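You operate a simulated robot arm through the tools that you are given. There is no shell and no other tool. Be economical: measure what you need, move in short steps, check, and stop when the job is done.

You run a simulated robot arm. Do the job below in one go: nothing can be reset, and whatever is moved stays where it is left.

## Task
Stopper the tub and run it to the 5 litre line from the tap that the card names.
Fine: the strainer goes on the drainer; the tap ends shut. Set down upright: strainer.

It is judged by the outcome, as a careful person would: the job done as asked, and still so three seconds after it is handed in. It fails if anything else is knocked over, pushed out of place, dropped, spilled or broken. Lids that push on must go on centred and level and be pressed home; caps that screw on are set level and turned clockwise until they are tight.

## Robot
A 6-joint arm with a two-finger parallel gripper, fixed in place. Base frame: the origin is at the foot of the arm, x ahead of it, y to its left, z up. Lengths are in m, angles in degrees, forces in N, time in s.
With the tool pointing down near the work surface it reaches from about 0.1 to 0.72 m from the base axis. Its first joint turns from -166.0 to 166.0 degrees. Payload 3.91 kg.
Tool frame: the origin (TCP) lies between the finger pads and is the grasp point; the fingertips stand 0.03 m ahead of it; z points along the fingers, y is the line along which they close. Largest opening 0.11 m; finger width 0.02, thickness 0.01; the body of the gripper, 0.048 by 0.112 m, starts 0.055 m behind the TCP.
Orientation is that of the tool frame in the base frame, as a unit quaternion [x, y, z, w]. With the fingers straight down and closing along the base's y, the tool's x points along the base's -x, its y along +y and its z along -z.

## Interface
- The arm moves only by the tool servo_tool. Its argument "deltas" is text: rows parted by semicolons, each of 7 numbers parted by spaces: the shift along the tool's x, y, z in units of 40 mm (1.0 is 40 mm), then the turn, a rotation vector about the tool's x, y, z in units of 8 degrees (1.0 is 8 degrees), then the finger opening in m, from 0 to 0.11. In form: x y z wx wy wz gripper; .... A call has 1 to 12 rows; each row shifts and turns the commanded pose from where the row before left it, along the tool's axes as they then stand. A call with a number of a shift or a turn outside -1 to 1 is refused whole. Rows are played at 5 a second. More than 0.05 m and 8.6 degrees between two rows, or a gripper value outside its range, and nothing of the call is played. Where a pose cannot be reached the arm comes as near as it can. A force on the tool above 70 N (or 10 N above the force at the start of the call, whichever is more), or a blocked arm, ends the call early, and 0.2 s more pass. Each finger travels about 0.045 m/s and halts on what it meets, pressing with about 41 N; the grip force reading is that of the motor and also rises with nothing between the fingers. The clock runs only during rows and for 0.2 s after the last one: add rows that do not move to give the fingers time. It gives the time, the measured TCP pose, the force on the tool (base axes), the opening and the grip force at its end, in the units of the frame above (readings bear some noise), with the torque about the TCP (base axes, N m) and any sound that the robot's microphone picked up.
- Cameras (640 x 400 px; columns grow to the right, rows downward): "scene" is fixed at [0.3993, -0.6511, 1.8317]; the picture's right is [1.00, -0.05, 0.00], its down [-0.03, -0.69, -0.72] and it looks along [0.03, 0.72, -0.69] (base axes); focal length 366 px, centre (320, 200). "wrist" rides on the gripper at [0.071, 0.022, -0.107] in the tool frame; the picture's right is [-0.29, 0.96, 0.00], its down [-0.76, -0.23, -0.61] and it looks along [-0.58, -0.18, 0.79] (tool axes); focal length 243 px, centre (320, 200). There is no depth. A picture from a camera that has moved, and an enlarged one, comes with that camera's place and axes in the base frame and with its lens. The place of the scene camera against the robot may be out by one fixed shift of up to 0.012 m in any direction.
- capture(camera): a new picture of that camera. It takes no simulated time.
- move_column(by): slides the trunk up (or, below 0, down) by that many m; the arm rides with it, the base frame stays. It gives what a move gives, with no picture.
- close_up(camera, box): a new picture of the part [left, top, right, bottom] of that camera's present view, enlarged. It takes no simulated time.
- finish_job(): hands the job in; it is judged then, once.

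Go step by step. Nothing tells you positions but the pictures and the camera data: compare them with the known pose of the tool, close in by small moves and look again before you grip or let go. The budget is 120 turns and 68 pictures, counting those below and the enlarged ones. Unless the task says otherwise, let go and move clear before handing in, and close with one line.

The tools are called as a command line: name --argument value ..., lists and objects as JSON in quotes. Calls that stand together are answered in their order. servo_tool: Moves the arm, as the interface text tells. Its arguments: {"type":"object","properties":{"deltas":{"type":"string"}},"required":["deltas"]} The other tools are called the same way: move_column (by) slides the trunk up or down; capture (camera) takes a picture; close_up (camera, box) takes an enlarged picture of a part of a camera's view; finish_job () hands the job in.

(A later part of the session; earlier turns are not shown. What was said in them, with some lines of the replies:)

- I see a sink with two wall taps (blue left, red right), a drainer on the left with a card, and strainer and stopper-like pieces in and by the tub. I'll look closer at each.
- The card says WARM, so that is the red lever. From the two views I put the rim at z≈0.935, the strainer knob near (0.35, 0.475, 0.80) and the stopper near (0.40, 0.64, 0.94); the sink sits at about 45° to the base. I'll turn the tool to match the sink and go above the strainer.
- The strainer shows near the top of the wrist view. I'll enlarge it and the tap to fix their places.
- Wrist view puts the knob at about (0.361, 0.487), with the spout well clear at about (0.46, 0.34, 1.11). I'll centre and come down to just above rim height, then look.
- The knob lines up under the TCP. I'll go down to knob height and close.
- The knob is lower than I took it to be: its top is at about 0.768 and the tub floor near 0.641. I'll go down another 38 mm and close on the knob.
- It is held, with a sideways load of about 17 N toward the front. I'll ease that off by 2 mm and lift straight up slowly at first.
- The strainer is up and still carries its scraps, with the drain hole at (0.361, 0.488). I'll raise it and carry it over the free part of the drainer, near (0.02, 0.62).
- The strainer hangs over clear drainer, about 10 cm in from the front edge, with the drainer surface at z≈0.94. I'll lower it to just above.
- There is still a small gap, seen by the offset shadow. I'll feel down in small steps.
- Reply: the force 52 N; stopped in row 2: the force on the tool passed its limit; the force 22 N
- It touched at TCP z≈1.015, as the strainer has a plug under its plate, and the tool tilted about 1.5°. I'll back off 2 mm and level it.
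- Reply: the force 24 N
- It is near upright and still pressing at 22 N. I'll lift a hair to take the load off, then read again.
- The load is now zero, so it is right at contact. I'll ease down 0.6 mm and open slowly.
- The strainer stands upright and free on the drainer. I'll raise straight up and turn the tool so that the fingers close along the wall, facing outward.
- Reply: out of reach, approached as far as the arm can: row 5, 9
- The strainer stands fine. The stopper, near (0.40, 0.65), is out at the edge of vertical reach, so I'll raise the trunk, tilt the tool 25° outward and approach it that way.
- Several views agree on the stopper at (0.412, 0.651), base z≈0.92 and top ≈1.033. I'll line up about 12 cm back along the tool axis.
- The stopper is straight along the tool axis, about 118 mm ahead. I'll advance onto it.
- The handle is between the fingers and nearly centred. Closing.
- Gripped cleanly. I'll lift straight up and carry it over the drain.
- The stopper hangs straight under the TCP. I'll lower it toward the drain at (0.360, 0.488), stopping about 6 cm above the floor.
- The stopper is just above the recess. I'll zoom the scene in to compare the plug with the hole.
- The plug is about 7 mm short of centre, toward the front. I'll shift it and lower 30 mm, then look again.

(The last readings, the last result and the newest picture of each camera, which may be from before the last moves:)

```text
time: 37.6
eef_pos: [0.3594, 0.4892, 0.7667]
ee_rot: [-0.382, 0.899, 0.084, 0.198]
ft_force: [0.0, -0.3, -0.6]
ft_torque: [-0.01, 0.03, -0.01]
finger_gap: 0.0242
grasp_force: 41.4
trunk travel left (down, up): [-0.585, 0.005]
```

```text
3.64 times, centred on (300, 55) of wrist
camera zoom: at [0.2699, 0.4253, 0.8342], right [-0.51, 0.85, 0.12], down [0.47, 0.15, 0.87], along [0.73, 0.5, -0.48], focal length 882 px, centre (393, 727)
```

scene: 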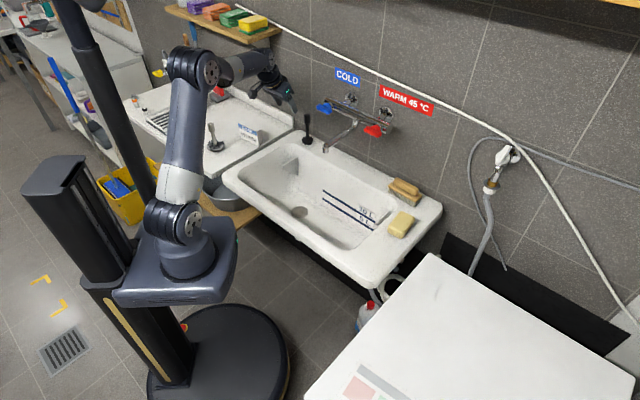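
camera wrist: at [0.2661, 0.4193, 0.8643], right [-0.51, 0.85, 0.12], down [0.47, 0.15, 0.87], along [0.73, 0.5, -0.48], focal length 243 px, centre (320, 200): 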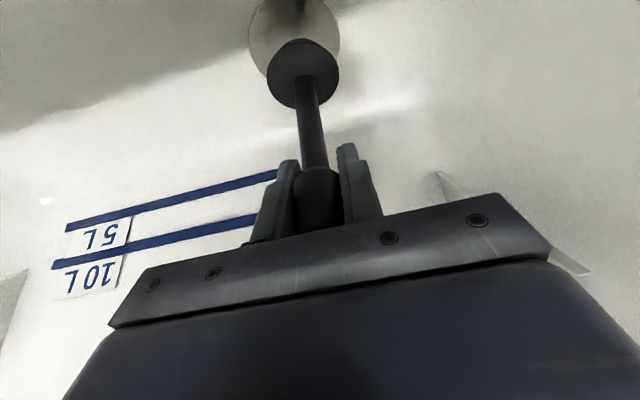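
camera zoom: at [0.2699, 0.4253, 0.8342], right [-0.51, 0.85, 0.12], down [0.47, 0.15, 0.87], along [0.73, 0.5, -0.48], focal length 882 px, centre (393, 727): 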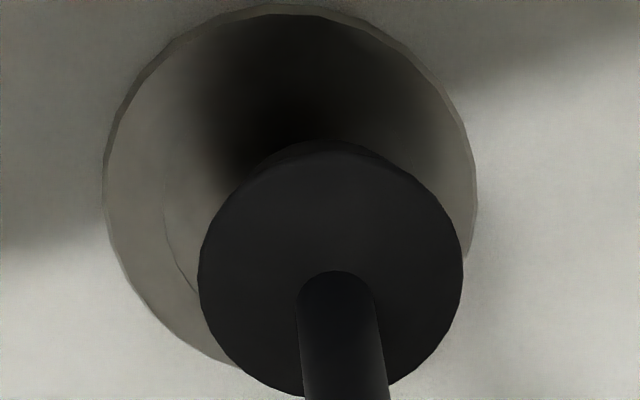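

The plug is about 4 mm off along the tub's length. I'll shift that and lower 12 mm more, then check.

servo_tool --deltas "0 -0.1 0 0 0 0 0;0.06 0 0.14 0 0 0 0;0.06 0 0.14 0 0 0 0;0 0 0 0 0 0 0"

close_up --camera "scene" --box '[280, 180, 340, 220]'

close_up --camera "wrist" --box '[220, 0, 380, 110]'

```text
time: 38.6
eef_pos: [0.3618, 0.4875, 0.7561]
ee_rot: [-0.381, 0.899, 0.084, 0.199]
ft_force: [-0.6, -0.7, -1.9]
ft_torque: [-0.01, 0.03, 0.0]
finger_gap: 0.0241
grasp_force: 41.1
trunk travel left (down, up): [-0.585, 0.005]
```

```text
10.00 times, centred on (310, 200) of scene
camera zoom: at [0.3993, -0.6511, 1.8317], right [1.0, -0.05, 0.0], down [-0.03, -0.69, -0.72], along [0.03, 0.72, -0.69], focal length 3658 px, centre (420, 200)
```

zoom: 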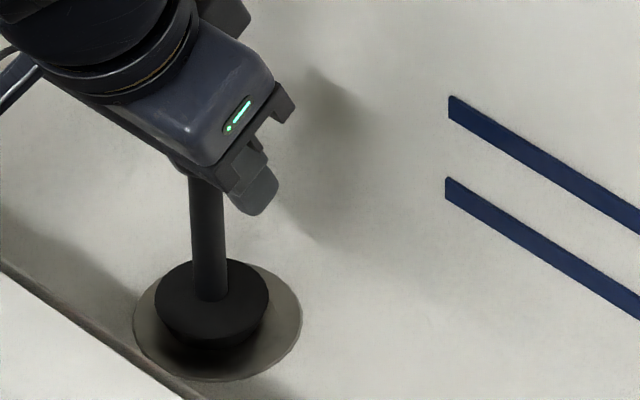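

```text
3.64 times, centred on (300, 55) of wrist
camera zoom: at [0.2718, 0.4236, 0.8217], right [-0.51, 0.85, 0.12], down [0.47, 0.15, 0.87], along [0.73, 0.5, -0.47], focal length 882 px, centre (393, 727)
```

zoom: 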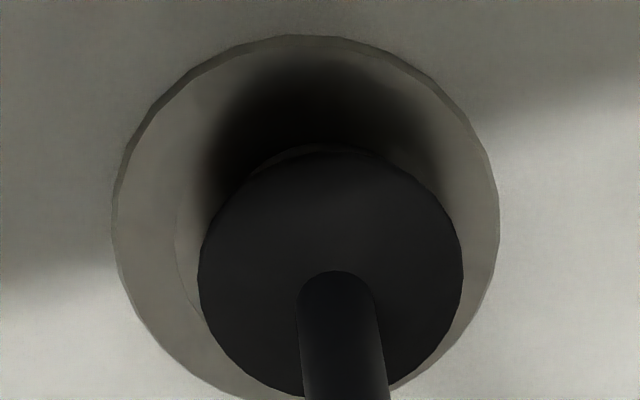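

Nearly centred: 2 mm more along the tub. Then I'll feel down gently until it seats.

servo_tool --deltas "0 -0.05 0 0 0 0 0;0.042 0 0.09 0 0 0 0;0.042 0 0.09 0 0 0 0;0 0 0 0 0 0 0"

close_up --camera "wrist" --box '[220, 0, 380, 110]'

```text
time: 39.6
eef_pos: [0.3637, 0.486, 0.7481]
ee_rot: [-0.382, 0.899, 0.085, 0.199]
ft_force: [0.8, 0.4, -1.3]
ft_torque: [-0.02, 0.01, -0.01]
finger_gap: 0.0241
grasp_force: 40.9
trunk travel left (down, up): [-0.585, 0.005]
```

```text
3.64 times, centred on (300, 55) of wrist
camera zoom: at [0.2723, 0.4223, 0.8148], right [-0.51, 0.85, 0.12], down [0.47, 0.15, 0.87], along [0.73, 0.5, -0.48], focal length 882 px, centre (393, 727)
```

zoom: 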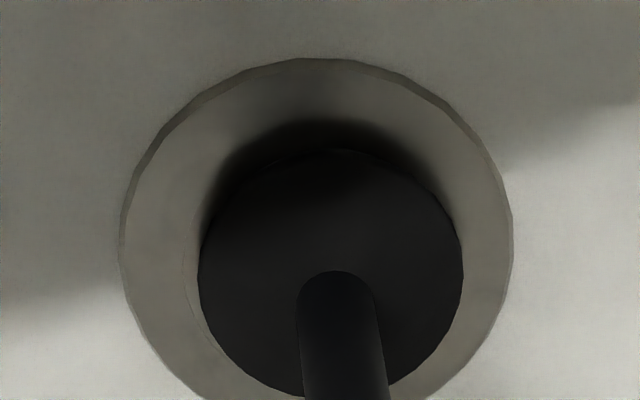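

Well centred now. Continuing down in small steps.

servo_tool --deltas "0 -0.02 0 0 0 0 0;0.042 0 0.09 0 0 0 0;0.021 0 0.045 0 0 0 0;0 0 0 0 0 0 0"

servo_tool --deltas "0.021 0 0.045 0 0 0 0;0.021 0 0.045 0 0 0 0;0 0 0 0 0 0 0"

```text
time: 40.6
eef_pos: [0.3634, 0.4863, 0.743]
ee_rot: [-0.382, 0.898, 0.086, 0.199]
ft_force: [-0.9, -6.7, 22.9]
ft_torque: [-0.64, 0.25, -0.02]
finger_gap: 0.024
grasp_force: 41.1
trunk travel left (down, up): [-0.585, 0.005]
```

```text
time: 41.4
eef_pos: [0.3647, 0.486, 0.7428]
ee_rot: [-0.38, 0.898, 0.088, 0.203]
ft_force: [-0.8, -13.0, 54.8]
ft_torque: [-0.63, 0.2, -0.09]
finger_gap: 0.0241
grasp_force: 41.2
trunk travel left (down, up): [-0.585, 0.005]
```

It made contact at TCP z≈0.743, now at 55 N. Let me look whether it's in the seat or on its edge.

close_up --camera "wrist" --box '[220, 0, 380, 110]'

close_up --camera "scene" --box '[280, 180, 340, 220]'

```text
3.64 times, centred on (300, 55) of wrist
camera zoom: at [0.2737, 0.4213, 0.8094], right [-0.51, 0.85, 0.13], down [0.46, 0.14, 0.87], along [0.73, 0.5, -0.47], focal length 882 px, centre (393, 727)
```

zoom: 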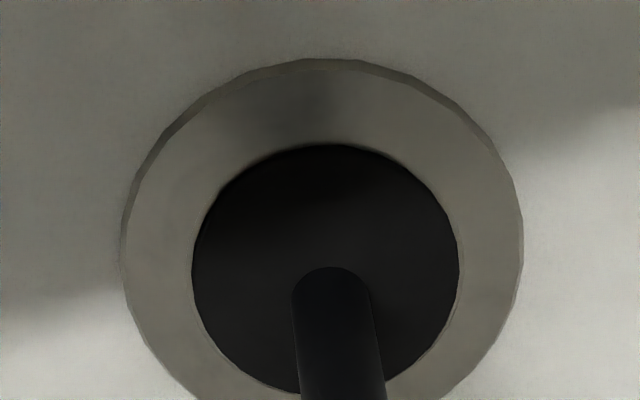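

```text
10.00 times, centred on (310, 200) of scene
camera zoom: at [0.3993, -0.6511, 1.8317], right [1.0, -0.05, 0.0], down [-0.03, -0.69, -0.72], along [0.03, 0.72, -0.69], focal length 3658 px, centre (420, 200)
```

zoom: 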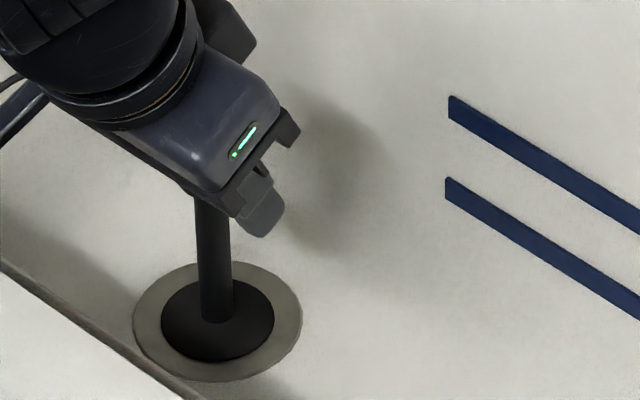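

The stopper sits flush and concentric in the drain, pressed in with about 55 N. I'll ease off, open, and back away along the tool axis.

servo_tool --deltas "-0.02 0 -0.045 0 0 0 0;0 0 0 0 0 0 0.03;0 0 0 0 0 0 0.05;0 0 0 0 0 0 0.07;0 0 0 0 0 0 0.07;0 0 -0.5 0 0 0 0.07;0 0 -0.8 0 0 0 0.07;0 0 -1 0 0 0 0.07;0 0 -1 0 0 0 0.07;0 0 -1 0 0 0 0.07"

capture --camera "wrist"

```text
time: 43.6
eef_pos: [0.3163, 0.4361, 0.897]
ee_rot: [-0.382, 0.899, 0.085, 0.198]
ft_force: [0.4, 0.3, 0.5]
ft_torque: [-0.02, 0.0, 0.0]
finger_gap: 0.0699
grasp_force: 0.0
trunk travel left (down, up): [-0.585, 0.005]
```

```text
20 pictures are left
camera wrist: at [0.2242, 0.3716, 0.964], right [-0.51, 0.85, 0.12], down [0.47, 0.15, 0.87], along [0.73, 0.5, -0.48], focal length 243 px, centre (320, 200)
```

wrist: 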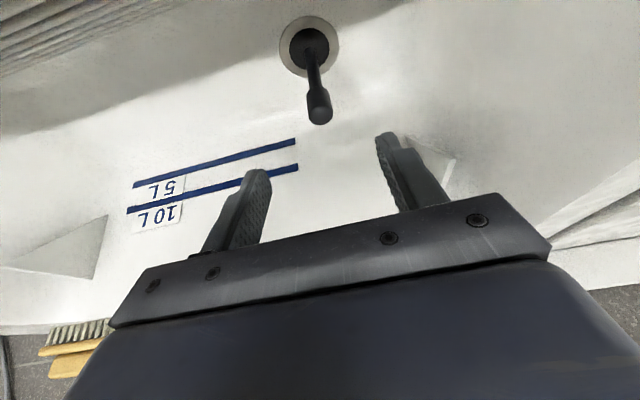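

The stopper stands in place. Triangulation puts the red paddle at about (0.61, 0.34, 1.165) and the spout tip at (0.46, 0.346, 1.107). I'll back off, rise and turn the tool level to face the red lever from the front.

servo_tool --deltas "-0.074 0 -0.9 0 0 0 0.07;-0.074 0 -0.9 0 0 0 0.07;-0.074 0 -0.9 0 0 0 0.07;-0.074 0 -0.9 0 0 0 0.05;-0.074 0 -0.9 0 0 0 0.03;-0.074 0 -0.9 0 0 0 0.01;-0.074 0 -0.9 0 0 0 0;-0.074 0 -0.9 0 0 0 0;0 0 0 0 0 0 0"

servo_tool --deltas "0 -0.77 0 0 -0.9 0 0;0 -0.77 0 0 -0.9 0 0;0 -0.77 0 0 -0.9 0 0;0 -0.77 0 0 -0.9 0 0;0 -0.77 0 0 -0.9 0 0;0 -0.77 0 0 -0.9 0 0;0 -0.77 0 0 -0.9 0 0;0 -0.77 0 0 -0.9 0 0;0 -0.77 0 0 -0.9 0 0;0 0 0.9 0 0 0 0;0 0 0.9 0 0 0 0;0 0 0 0 0 0 0"

capture --camera "wrist"

```text
time: 45.6
eef_pos: [0.2431, 0.3638, 1.1682]
ee_rot: [-0.381, 0.899, 0.085, 0.199]
ft_force: [0.2, -0.7, 0.5]
ft_torque: [0.01, -0.02, 0.02]
finger_gap: 0.0
grasp_force: 38.0
trunk travel left (down, up): [-0.585, 0.005]
```

```text
time: 48.2
eef_pos: [0.4882, 0.2258, 1.1658]
ee_rot: [-0.277, 0.653, 0.276, 0.649]
ft_force: [0.4, -0.2, 0.5]
ft_torque: [0.01, -0.01, -0.01]
finger_gap: 0.0
grasp_force: 37.9
out of reach, approached as far as the arm can: row 4
trunk travel left (down, up): [-0.585, 0.005]
```

```text
19 pictures are left
camera wrist: at [0.3995, 0.1633, 1.0951], right [-0.69, 0.67, 0.29], down [-0.25, -0.6, 0.76], along [0.68, 0.45, 0.58], focal length 243 px, centre (320, 200)
```

wrist: 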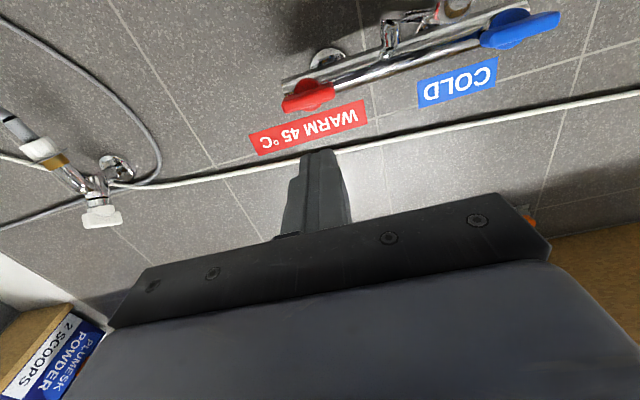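

I now face the tap, with the picture upside down. I'll enlarge the red lever from both cameras.

close_up --camera "wrist" --box '[260, 0, 420, 120]'

close_up --camera "scene" --box '[320, 80, 420, 160]'

```text
3.33 times, centred on (340, 60) of wrist
camera zoom: at [0.3995, 0.1633, 1.0951], right [-0.69, 0.67, 0.29], down [-0.25, -0.6, 0.76], along [0.68, 0.45, 0.58], focal length 809 px, centre (253, 667)
```

zoom: 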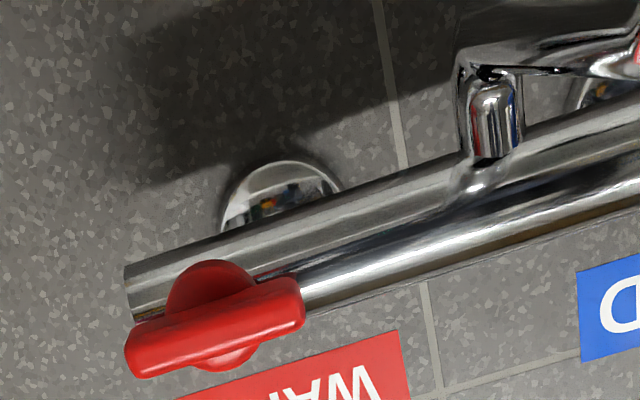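

```text
5.00 times, centred on (370, 120) of scene
camera zoom: at [0.3993, -0.6511, 1.8317], right [1.0, -0.05, 0.0], down [-0.03, -0.69, -0.72], along [0.03, 0.72, -0.69], focal length 1829 px, centre (70, 600)
```

zoom: 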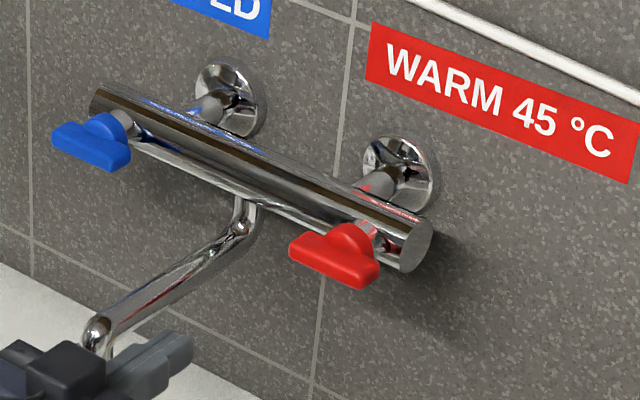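

The red handle is a symmetric bar on a hub that faces out along the wall normal, centred near (0.622, 0.346, 1.161). I'll roll the tool so the fingers close above and below it, and come closer.

servo_tool --deltas "0 0 0 0 0 -0.94 0;0 0 0 0 0 -0.94 0;0 0 0 0 0 -0.94 0;0 0 0 0 0 -0.94 0;0 0 0 0 0 -0.94 0;0 0 0 0 0 -0.94 0;0 0 0 0 0 -0.94 0.01;0 0 0 0 0 -0.94 0.02;0 0 0 0 0 -0.94 0.03;0 0 0 0 0 -0.94 0.04;0 0 0 0 0 -0.94 0.05;0 0 0 0 0 -0.91 0.05"

servo_tool --deltas "0.16 0.06 0.9 0 0 0 0.05;0.16 0.06 0.9 0 0 0 0.05;0 0 0.5 0 0 0 0.05;0 0 0 0 0 0 0.05"

capture --camera "wrist"

```text
time: 50.8
eef_pos: [0.4867, 0.2278, 1.166]
ee_rot: [0.658, -0.265, 0.264, -0.654]
ft_force: [0.5, 0.2, -0.5]
ft_torque: [0.01, -0.01, 0.04]
finger_gap: 0.0499
grasp_force: 0.0
trunk travel left (down, up): [-0.585, 0.005]
```

```text
time: 51.8
eef_pos: [0.5601, 0.2856, 1.1624]
ee_rot: [0.657, -0.265, 0.265, -0.654]
ft_force: [-0.5, 0.8, -0.9]
ft_torque: [0.02, 0.03, 0.0]
finger_gap: 0.0502
grasp_force: 0.1
trunk travel left (down, up): [-0.585, 0.005]
```

```text
16 pictures are left
camera wrist: at [0.5373, 0.1584, 1.1408], right [-0.21, 0.2, -0.96], down [-0.97, 0.09, 0.23], along [0.13, 0.98, 0.17], focal length 243 px, centre (320, 200)
```

wrist: 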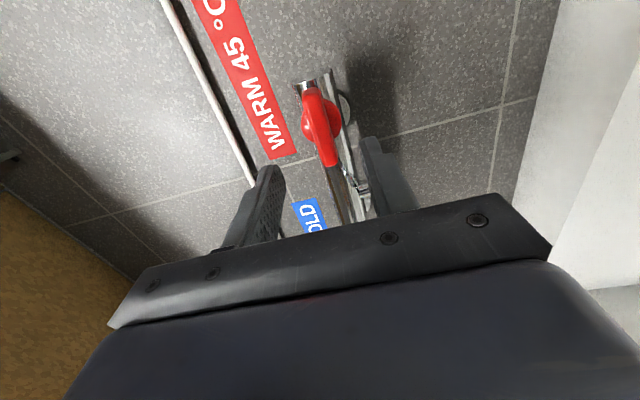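

Two wrist views agree on the handle at (0.617, 0.342, 1.160). I'll advance 60 mm so the fingers straddle it, without touching the hub.

servo_tool --deltas "0.03 0.04 0.5 0 0 0 0.05;0.02 0.03 0.5 0 0 0 0.05;0 0 0.5 0 0 0 0.05;0 0 0 0 0 0 0.05"

capture --camera "wrist"

```text
time: 52.8
eef_pos: [0.605, 0.3299, 1.1594]
ee_rot: [0.657, -0.266, 0.265, -0.654]
ft_force: [-0.4, 0.5, 1.1]
ft_torque: [0.02, -0.01, -0.02]
finger_gap: 0.0501
grasp_force: 0.1
trunk travel left (down, up): [-0.585, 0.005]
```

```text
15 pictures are left
camera wrist: at [0.5822, 0.2034, 1.1372], right [-0.21, 0.2, -0.96], down [-0.97, 0.09, 0.23], along [0.13, 0.98, 0.17], focal length 243 px, centre (320, 200)
```

wrist: 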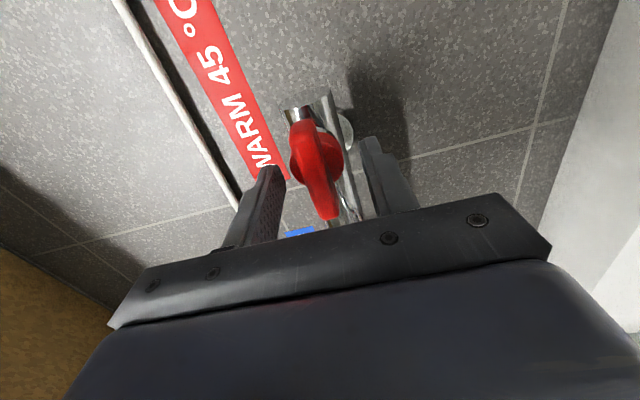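

The handle is centred between the fingers. Closing on it.

servo_tool --deltas "0.02 0 0.06 0 0 0 0.03;0 0 0 0 0 0 0;0 0 0 0 0 0 0;0 0 0 0 0 0 0;0 0 0 0 0 0 0"

close_up --camera "wrist" --box '[220, 60, 440, 240]'

```text
time: 54.0
eef_pos: [0.6053, 0.3298, 1.1594]
ee_rot: [0.657, -0.265, 0.264, -0.655]
ft_force: [3.0, 4.1, 12.7]
ft_torque: [0.29, -0.31, 0.6]
finger_gap: 0.0306
grasp_force: 44.5
trunk travel left (down, up): [-0.585, 0.005]
```

```text
2.22 times, centred on (330, 150) of wrist
camera zoom: at [0.5837, 0.2031, 1.1383], right [-0.21, 0.2, -0.96], down [-0.97, 0.09, 0.23], along [0.13, 0.98, 0.18], focal length 539 px, centre (298, 311)
```

zoom: 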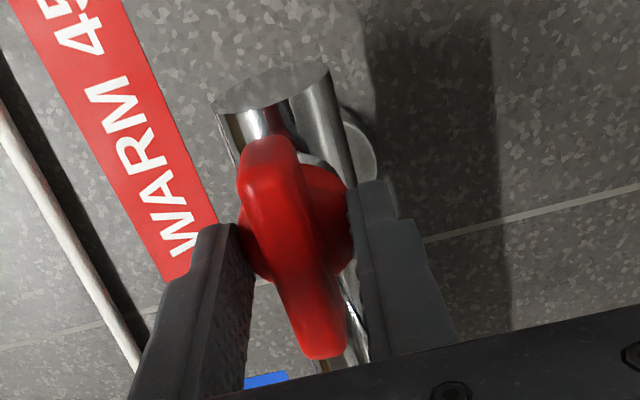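

The fingertips closed on the round hub (31 mm). I'll open, back off 11 mm and grip only the bar.

servo_tool --deltas "0 0 0 0 0 0 0.05;0 0 0 0 0 0 0.05;0 0.03 -0.28 0 0 0 0.05;0 0 0 0 0 0 0.05;0 0 0 0 0 0 0.02;0 0 0 0 0 0 0;0 0 0 0 0 0 0;0 0 0 0 0 0 0;0 0 0 0 0 0 0"

close_up --camera "wrist" --box '[220, 60, 440, 240]'

```text
time: 56.0
eef_pos: [0.5984, 0.3225, 1.1598]
ee_rot: [-0.656, 0.265, -0.264, 0.656]
ft_force: [5.7, 3.1, 19.7]
ft_torque: [0.25, -0.22, 0.03]
finger_gap: 0.0138
grasp_force: 45.4
trunk travel left (down, up): [-0.585, 0.005]
```

```text
2.22 times, centred on (330, 150) of wrist
camera zoom: at [0.5766, 0.1949, 1.1381], right [-0.21, 0.2, -0.96], down [-0.97, 0.09, 0.23], along [0.13, 0.98, 0.18], focal length 539 px, centre (298, 311)
```

zoom: 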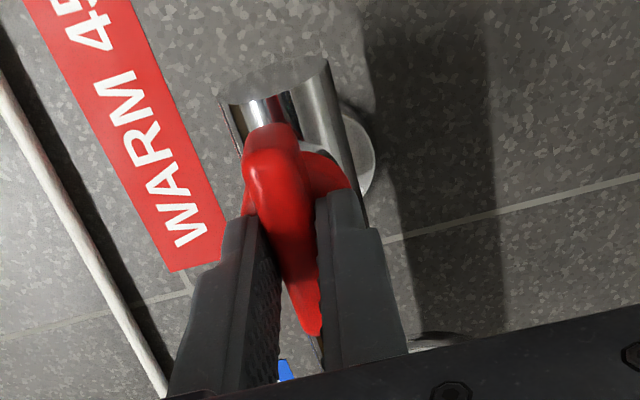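

The bar is now held (14 mm). I'll recentre upward 2.5 mm and try a small counter-clockwise turn, watching torque and sound.

servo_tool --deltas "0 -0.06 0 0 0 0 0;0 0 0 0 0 -0.5 0;0 0 0 0 0 -0.5 0;0 0 0 0 0 0 0"

```text
time: 57.0
eef_pos: [0.5986, 0.3216, 1.1599]
ee_rot: [0.674, -0.218, 0.31, -0.634]
ft_force: [13.2, 11.9, 18.3]
ft_torque: [0.38, -0.38, -1.08]
finger_gap: 0.0138
grasp_force: 45.5
trunk travel left (down, up): [-0.585, 0.005]
```

It turned without resistance. I'll go on another 16° and look.

servo_tool --deltas "0 0 0 0 0 -0.7 0;0 0 0 0 0 -0.7 0;0 0 0 0 0 -0.6 0;0 0 0 0 0 0 0"

capture --camera "scene"

```text
time: 58.0
eef_pos: [0.599, 0.3217, 1.1605]
ee_rot: [0.697, -0.121, 0.396, -0.586]
ft_force: [15.6, 15.3, 21.9]
ft_torque: [-0.27, 0.34, 0.65]
finger_gap: 0.014
grasp_force: 44.7
trunk travel left (down, up): [-0.585, 0.005]
```

```text
12 pictures are left
```

scene: 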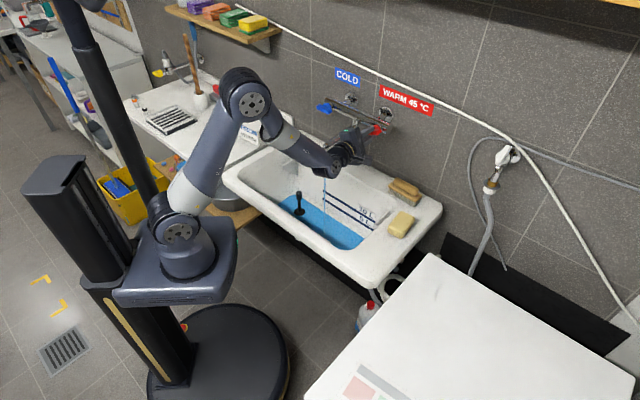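

Warm water is running and the level is already rising. I'll zoom in on the lines.

close_up --camera "scene" --box '[280, 160, 400, 260]'

```text
4.00 times, centred on (340, 210) of scene
camera zoom: at [0.3993, -0.6511, 1.8317], right [1.0, -0.05, 0.0], down [-0.03, -0.69, -0.72], along [0.03, 0.72, -0.69], focal length 1463 px, centre (240, 160)
```

zoom: 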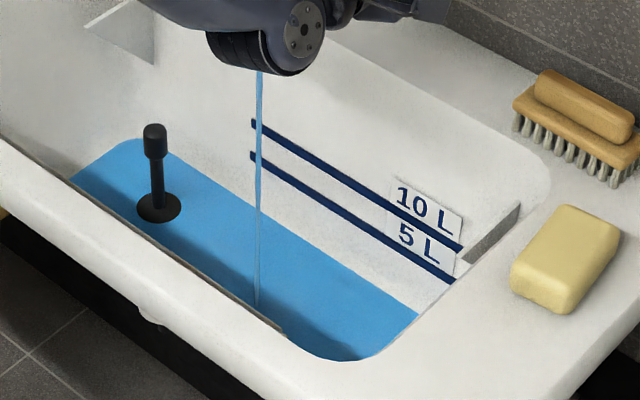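

The level is still well below the 5 L line. I'll wait one short step to gauge the rate.

servo_tool --deltas "0 0 0 0 0 0 0;0 0 0 0 0 0 0;0 0 0 0 0 0 0;0 0 0 0 0 0 0;0 0 0 0 0 0 0;0 0 0 0 0 0 0;0 0 0 0 0 0 0;0 0 0 0 0 0 0;0 0 0 0 0 0 0"

close_up --camera "scene" --box '[280, 160, 400, 260]'

```text
time: 60.0
eef_pos: [0.5984, 0.3223, 1.1597]
ee_rot: [0.697, -0.121, 0.395, -0.586]
ft_force: [13.0, 18.4, 22.4]
ft_torque: [0.01, 0.02, -0.14]
finger_gap: 0.0139
grasp_force: 44.8
trunk travel left (down, up): [-0.585, 0.005]
```

```text
4.00 times, centred on (340, 210) of scene
camera zoom: at [0.3993, -0.6511, 1.8317], right [1.0, -0.05, 0.0], down [-0.03, -0.69, -0.72], along [0.03, 0.72, -0.69], focal length 1463 px, centre (240, 160)
```

zoom: 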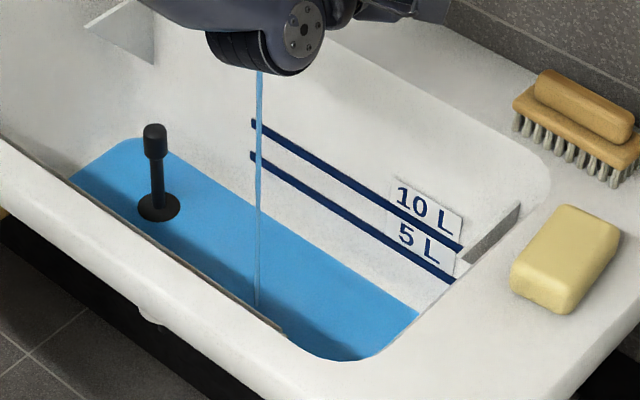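

The flow is a trickle at this opening. I'll open it about 32° further and gauge again.

servo_tool --deltas "0 0 0 0 0 -0.8 0;0 0 0 0 0 -0.8 0;0 0 0 0 0 -0.8 0;0 0 0 0 0 -0.8 0;0 0 0 0 0 -0.8 0;0 0 0 0 0 0 0;0 0 0 0 0 0 0;0 0 0 0 0 0 0;0 0 0 0 0 0 0;0 0 0 0 0 0 0;0 0 0 0 0 0 0;0 0 0 0 0 0 0"

close_up --camera "scene" --box '[280, 160, 400, 260]'

```text
time: 62.6
eef_pos: [0.5986, 0.3219, 1.1611]
ee_rot: [0.704, 0.074, 0.541, -0.454]
ft_force: [13.3, 14.3, 23.4]
ft_torque: [0.21, -0.23, -0.75]
finger_gap: 0.0137
grasp_force: 44.9
trunk travel left (down, up): [-0.585, 0.005]
```

```text
4.00 times, centred on (340, 210) of scene
camera zoom: at [0.3993, -0.6511, 1.8317], right [1.0, -0.05, 0.0], down [-0.03, -0.69, -0.72], along [0.03, 0.72, -0.69], focal length 1463 px, centre (240, 160)
```

zoom: 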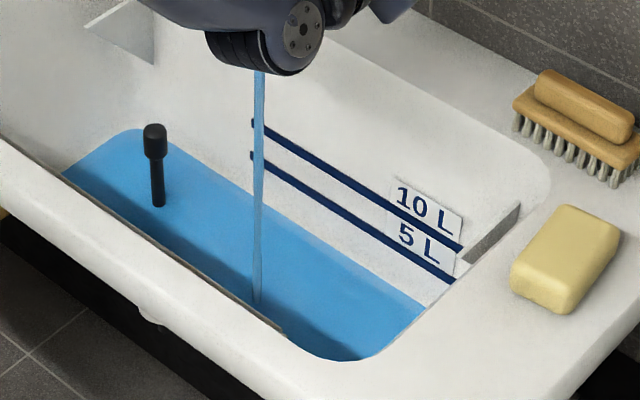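

The stream is fuller now and the level is climbing. I'll hold for about 2.6 s more.

servo_tool --deltas "0 0 0 0 0 0 0;0 0 0 0 0 0 0;0 0 0 0 0 0 0;0 0 0 0 0 0 0;0 0 0 0 0 0 0;0 0 0 0 0 0 0;0 0 0 0 0 0 0;0 0 0 0 0 0 0;0 0 0 0 0 0 0;0 0 0 0 0 0 0;0 0 0 0 0 0 0;0 0 0 0 0 0 0"

close_up --camera "scene" --box '[280, 160, 400, 260]'

```text
time: 65.2
eef_pos: [0.5989, 0.3214, 1.1606]
ee_rot: [0.704, 0.075, 0.542, -0.453]
ft_force: [12.9, 14.9, 23.9]
ft_torque: [0.11, -0.08, -0.59]
finger_gap: 0.0138
grasp_force: 45.1
trunk travel left (down, up): [-0.585, 0.005]
```

```text
4.00 times, centred on (340, 210) of scene
camera zoom: at [0.3993, -0.6511, 1.8317], right [1.0, -0.05, 0.0], down [-0.03, -0.69, -0.72], along [0.03, 0.72, -0.69], focal length 1463 px, centre (240, 160)
```

zoom: 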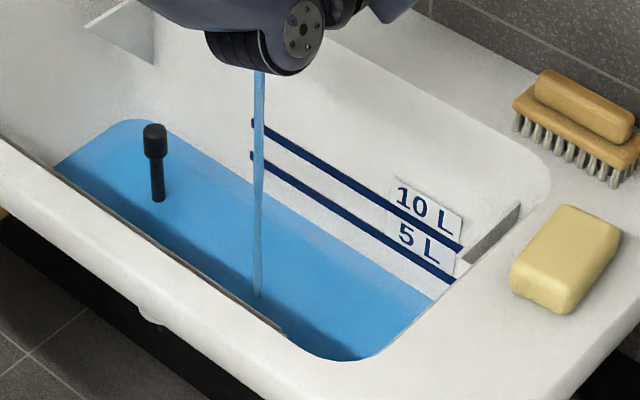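

About 15 px remain at the right corner, rising roughly 9 px per 2.6 s. I'll hold another 2.4 s and check.

servo_tool --deltas "0 0 0 0 0 0 0;0 0 0 0 0 0 0;0 0 0 0 0 0 0;0 0 0 0 0 0 0;0 0 0 0 0 0 0;0 0 0 0 0 0 0;0 0 0 0 0 0 0;0 0 0 0 0 0 0;0 0 0 0 0 0 0;0 0 0 0 0 0 0;0 0 0 0 0 0 0"

close_up --camera "scene" --box '[330, 180, 400, 240]'

```text
time: 67.6
eef_pos: [0.5986, 0.3208, 1.1604]
ee_rot: [0.703, 0.075, 0.542, -0.454]
ft_force: [11.9, 13.3, 23.9]
ft_torque: [0.12, -0.09, -0.61]
finger_gap: 0.0139
grasp_force: 44.9
trunk travel left (down, up): [-0.585, 0.005]
```

```text
6.67 times, centred on (365, 210) of scene
camera zoom: at [0.3993, -0.6511, 1.8317], right [1.0, -0.05, 0.0], down [-0.03, -0.69, -0.72], along [0.03, 0.72, -0.69], focal length 2439 px, centre (20, 133)
```

zoom: 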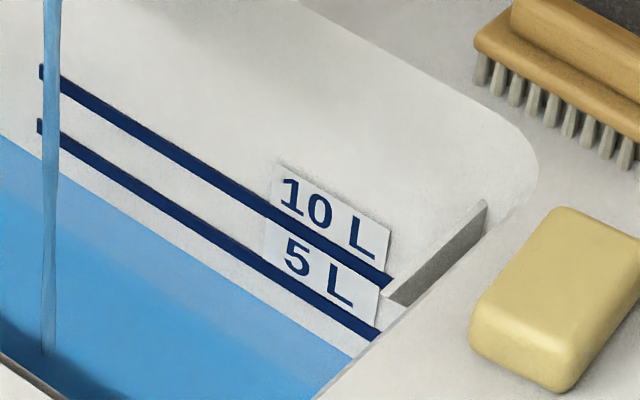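

The gap to the 5 L line is now about 36 px at this zoom. I'll hold 2.6 s more with the same framing.

servo_tool --deltas "0 0 0 0 0 0 0;0 0 0 0 0 0 0;0 0 0 0 0 0 0;0 0 0 0 0 0 0;0 0 0 0 0 0 0;0 0 0 0 0 0 0;0 0 0 0 0 0 0;0 0 0 0 0 0 0;0 0 0 0 0 0 0;0 0 0 0 0 0 0;0 0 0 0 0 0 0;0 0 0 0 0 0 0"

close_up --camera "scene" --box '[330, 180, 400, 240]'

```text
time: 70.2
eef_pos: [0.5987, 0.3211, 1.1614]
ee_rot: [0.703, 0.075, 0.541, -0.455]
ft_force: [12.4, 13.6, 23.2]
ft_torque: [0.11, -0.11, -0.6]
finger_gap: 0.0138
grasp_force: 45.4
trunk travel left (down, up): [-0.585, 0.005]
```

```text
6.67 times, centred on (365, 210) of scene
camera zoom: at [0.3993, -0.6511, 1.8317], right [1.0, -0.05, 0.0], down [-0.03, -0.69, -0.72], along [0.03, 0.72, -0.69], focal length 2439 px, centre (20, 133)
```

zoom: 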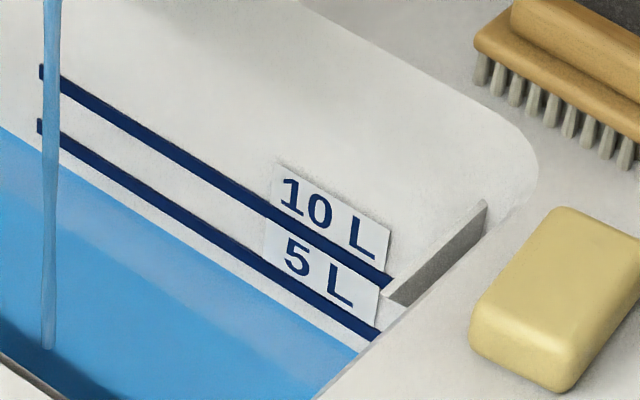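

It rises about 8 px per 2.6 s, with about 25 px left. I'll hold about 5 s and look again.

servo_tool --deltas "0 0 0 0 0 0 0;0 0 0 0 0 0 0;0 0 0 0 0 0 0;0 0 0 0 0 0 0;0 0 0 0 0 0 0;0 0 0 0 0 0 0;0 0 0 0 0 0 0;0 0 0 0 0 0 0;0 0 0 0 0 0 0;0 0 0 0 0 0 0;0 0 0 0 0 0 0;0 0 0 0 0 0 0"

servo_tool --deltas "0 0 0 0 0 0 0;0 0 0 0 0 0 0;0 0 0 0 0 0 0;0 0 0 0 0 0 0;0 0 0 0 0 0 0;0 0 0 0 0 0 0;0 0 0 0 0 0 0;0 0 0 0 0 0 0;0 0 0 0 0 0 0;0 0 0 0 0 0 0;0 0 0 0 0 0 0;0 0 0 0 0 0 0"

close_up --camera "scene" --box '[330, 180, 400, 240]'

```text
time: 72.8
eef_pos: [0.5973, 0.321, 1.1611]
ee_rot: [0.703, 0.076, 0.541, -0.455]
ft_force: [12.0, 13.2, 23.8]
ft_torque: [0.12, -0.09, -0.62]
finger_gap: 0.0139
grasp_force: 45.6
trunk travel left (down, up): [-0.585, 0.005]
```

```text
time: 75.4
eef_pos: [0.5965, 0.3207, 1.1599]
ee_rot: [0.704, 0.075, 0.542, -0.454]
ft_force: [10.1, 13.6, 23.2]
ft_torque: [0.11, -0.09, -0.61]
finger_gap: 0.0142
grasp_force: 45.2
trunk travel left (down, up): [-0.585, 0.005]
```

```text
6.67 times, centred on (365, 210) of scene
camera zoom: at [0.3993, -0.6511, 1.8317], right [1.0, -0.05, 0.0], down [-0.03, -0.69, -0.72], along [0.03, 0.72, -0.69], focal length 2439 px, centre (20, 133)
```

zoom: 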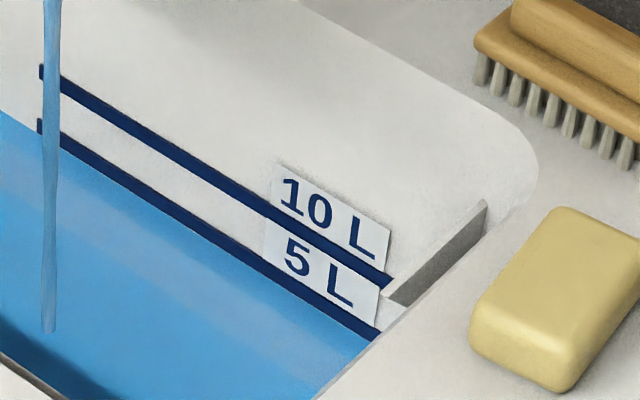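

The level has reached the lower edge of the 5 L line. I'll hold 0.8 s and turn the lever back shut.

servo_tool --deltas "0 0 0 0 0 0 0;0 0 0 0 0 0 0;0 0 0 0 0 0 0;0 0 0 0 0 0 0;0 0 0 0 0 0.9 0;0 0 0 0 0 0.9 0;0 0 0 0 0 0.9 0;0 0 0 0 0 0.9 0;0 0 0 0 0 0.9 0;0 0 0 0 0 0.9 0;0 0 0 0 0 0.9 0;0 0 0 0 0 0.8 0"

close_up --camera "scene" --box '[330, 180, 400, 240]'

```text
time: 78.0
eef_pos: [0.598, 0.3221, 1.1609]
ee_rot: [-0.655, 0.269, -0.26, 0.657]
ft_force: [11.1, 11.7, 19.1]
ft_torque: [-0.28, -1.32, 0.03]
finger_gap: 0.0137
grasp_force: 45.1
trunk travel left (down, up): [-0.585, 0.005]
```

```text
6.67 times, centred on (365, 210) of scene
camera zoom: at [0.3993, -0.6511, 1.8317], right [1.0, -0.05, 0.0], down [-0.03, -0.69, -0.72], along [0.03, 0.72, -0.69], focal length 2439 px, centre (20, 133)
```

zoom: 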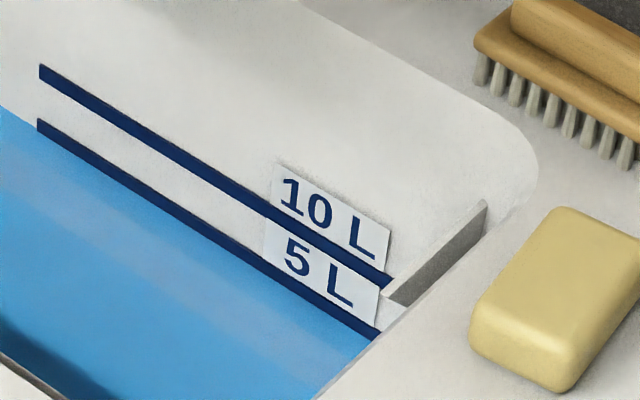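

The water is off and the lever is at its stop. I'll zoom tight on the line to see how near the level is.

close_up --camera "scene" --box '[328, 186, 352, 206]'

```text
16.00 times, centred on (340, 196) of scene
camera zoom: at [0.3993, -0.6511, 1.8317], right [1.0, -0.05, 0.0], down [-0.03, -0.69, -0.72], along [0.03, 0.72, -0.69], focal length 5853 px, centre (0, 264)
```

zoom: 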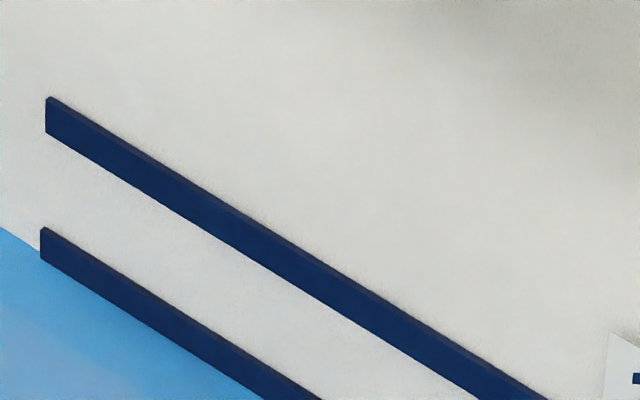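

The level is about 0.3 L short of the line's centre. I'll give one quick open-and-shut pulse of 48° to top it up.

servo_tool --deltas "0 0 0 0 0 -1 0;0 0 0 0 0 -1 0;0 0 0 0 0 -1 0;0 0 0 0 0 -1 0;0 0 0 0 0 -1 0;0 0 0 0 0 -1 0;0 0 0 0 0 1 0;0 0 0 0 0 1 0;0 0 0 0 0 1 0;0 0 0 0 0 1 0;0 0 0 0 0 1 0;0 0 0 0 0 1 0"

close_up --camera "scene" --box '[328, 186, 352, 206]'

```text
time: 80.6
eef_pos: [0.597, 0.3205, 1.161]
ee_rot: [-0.655, 0.27, -0.259, 0.657]
ft_force: [6.0, 8.1, 17.6]
ft_torque: [-0.24, -1.29, 0.02]
finger_gap: 0.0141
grasp_force: 44.9
trunk travel left (down, up): [-0.585, 0.005]
```

```text
16.00 times, centred on (340, 196) of scene
camera zoom: at [0.3993, -0.6511, 1.8317], right [1.0, -0.05, 0.0], down [-0.03, -0.69, -0.72], along [0.03, 0.72, -0.69], focal length 5853 px, centre (0, 264)
```

zoom: 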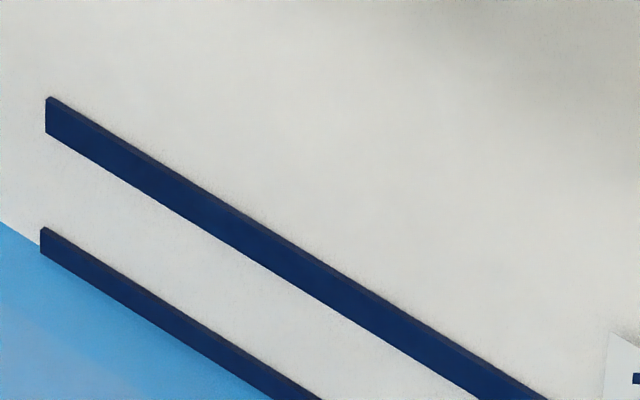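

The level is now on the 5 L line, with the tap at its shut stop. I'll let go and back straight out.

servo_tool --deltas "0 0 0 0 0 0 0.03;0 0 0 0 0 0 0.05;0 0 0 0 0 0 0.05;0 0 -0.5 0 0 0 0.05;0 0 -1 0 0 0 0.05;0 0 -1 0 0 0 0.05;0 0 -1 0 0 0 0.05;0 0 -0.5 0 0 0 0.05;0 0 0 0 0 0 0.05"

capture --camera "scene"

```text
time: 82.6
eef_pos: [0.4863, 0.2075, 1.155]
ee_rot: [-0.655, 0.27, -0.26, 0.656]
ft_force: [-0.9, 0.4, -0.5]
ft_torque: [0.03, 0.0, 0.02]
finger_gap: 0.05
grasp_force: 0.1
trunk travel left (down, up): [-0.585, 0.005]
```

```text
1 pictures are left
```

scene: 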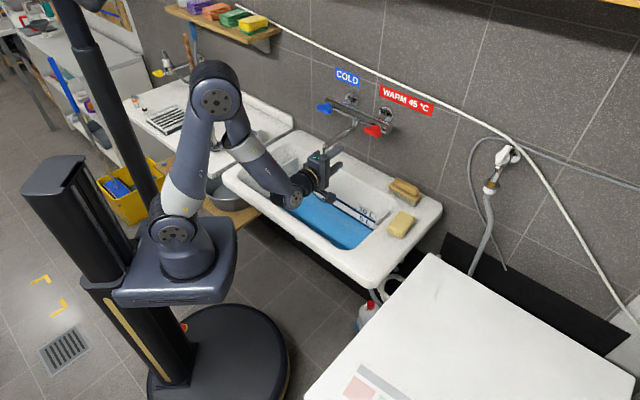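

The arm is clear and the lever looks level. I'll use the last picture to check the tap and spout.

close_up --camera "scene" --box '[300, 85, 420, 225]'

```text
2.86 times, centred on (360, 155) of scene
camera zoom: at [0.3993, -0.6511, 1.8317], right [1.0, -0.05, 0.0], down [-0.03, -0.69, -0.72], along [0.03, 0.72, -0.69], focal length 1045 px, centre (206, 329)
```

zoom: 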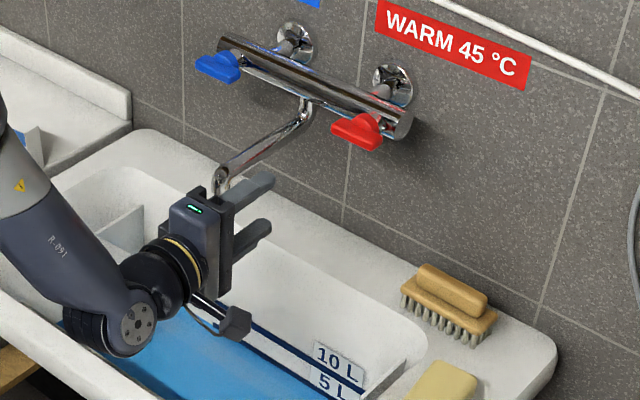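

The red lever is back level at its shut position with no stream below the spout in view, the water is on the 5 L line and the arm is clear, so I'm handing in.

finish_job

```text
The job is handed in.
```

The tub is stoppered and filled to the 5 litre line from the warm tap, as the card says; the tap is shut and the strainer stands upright on the drainer.
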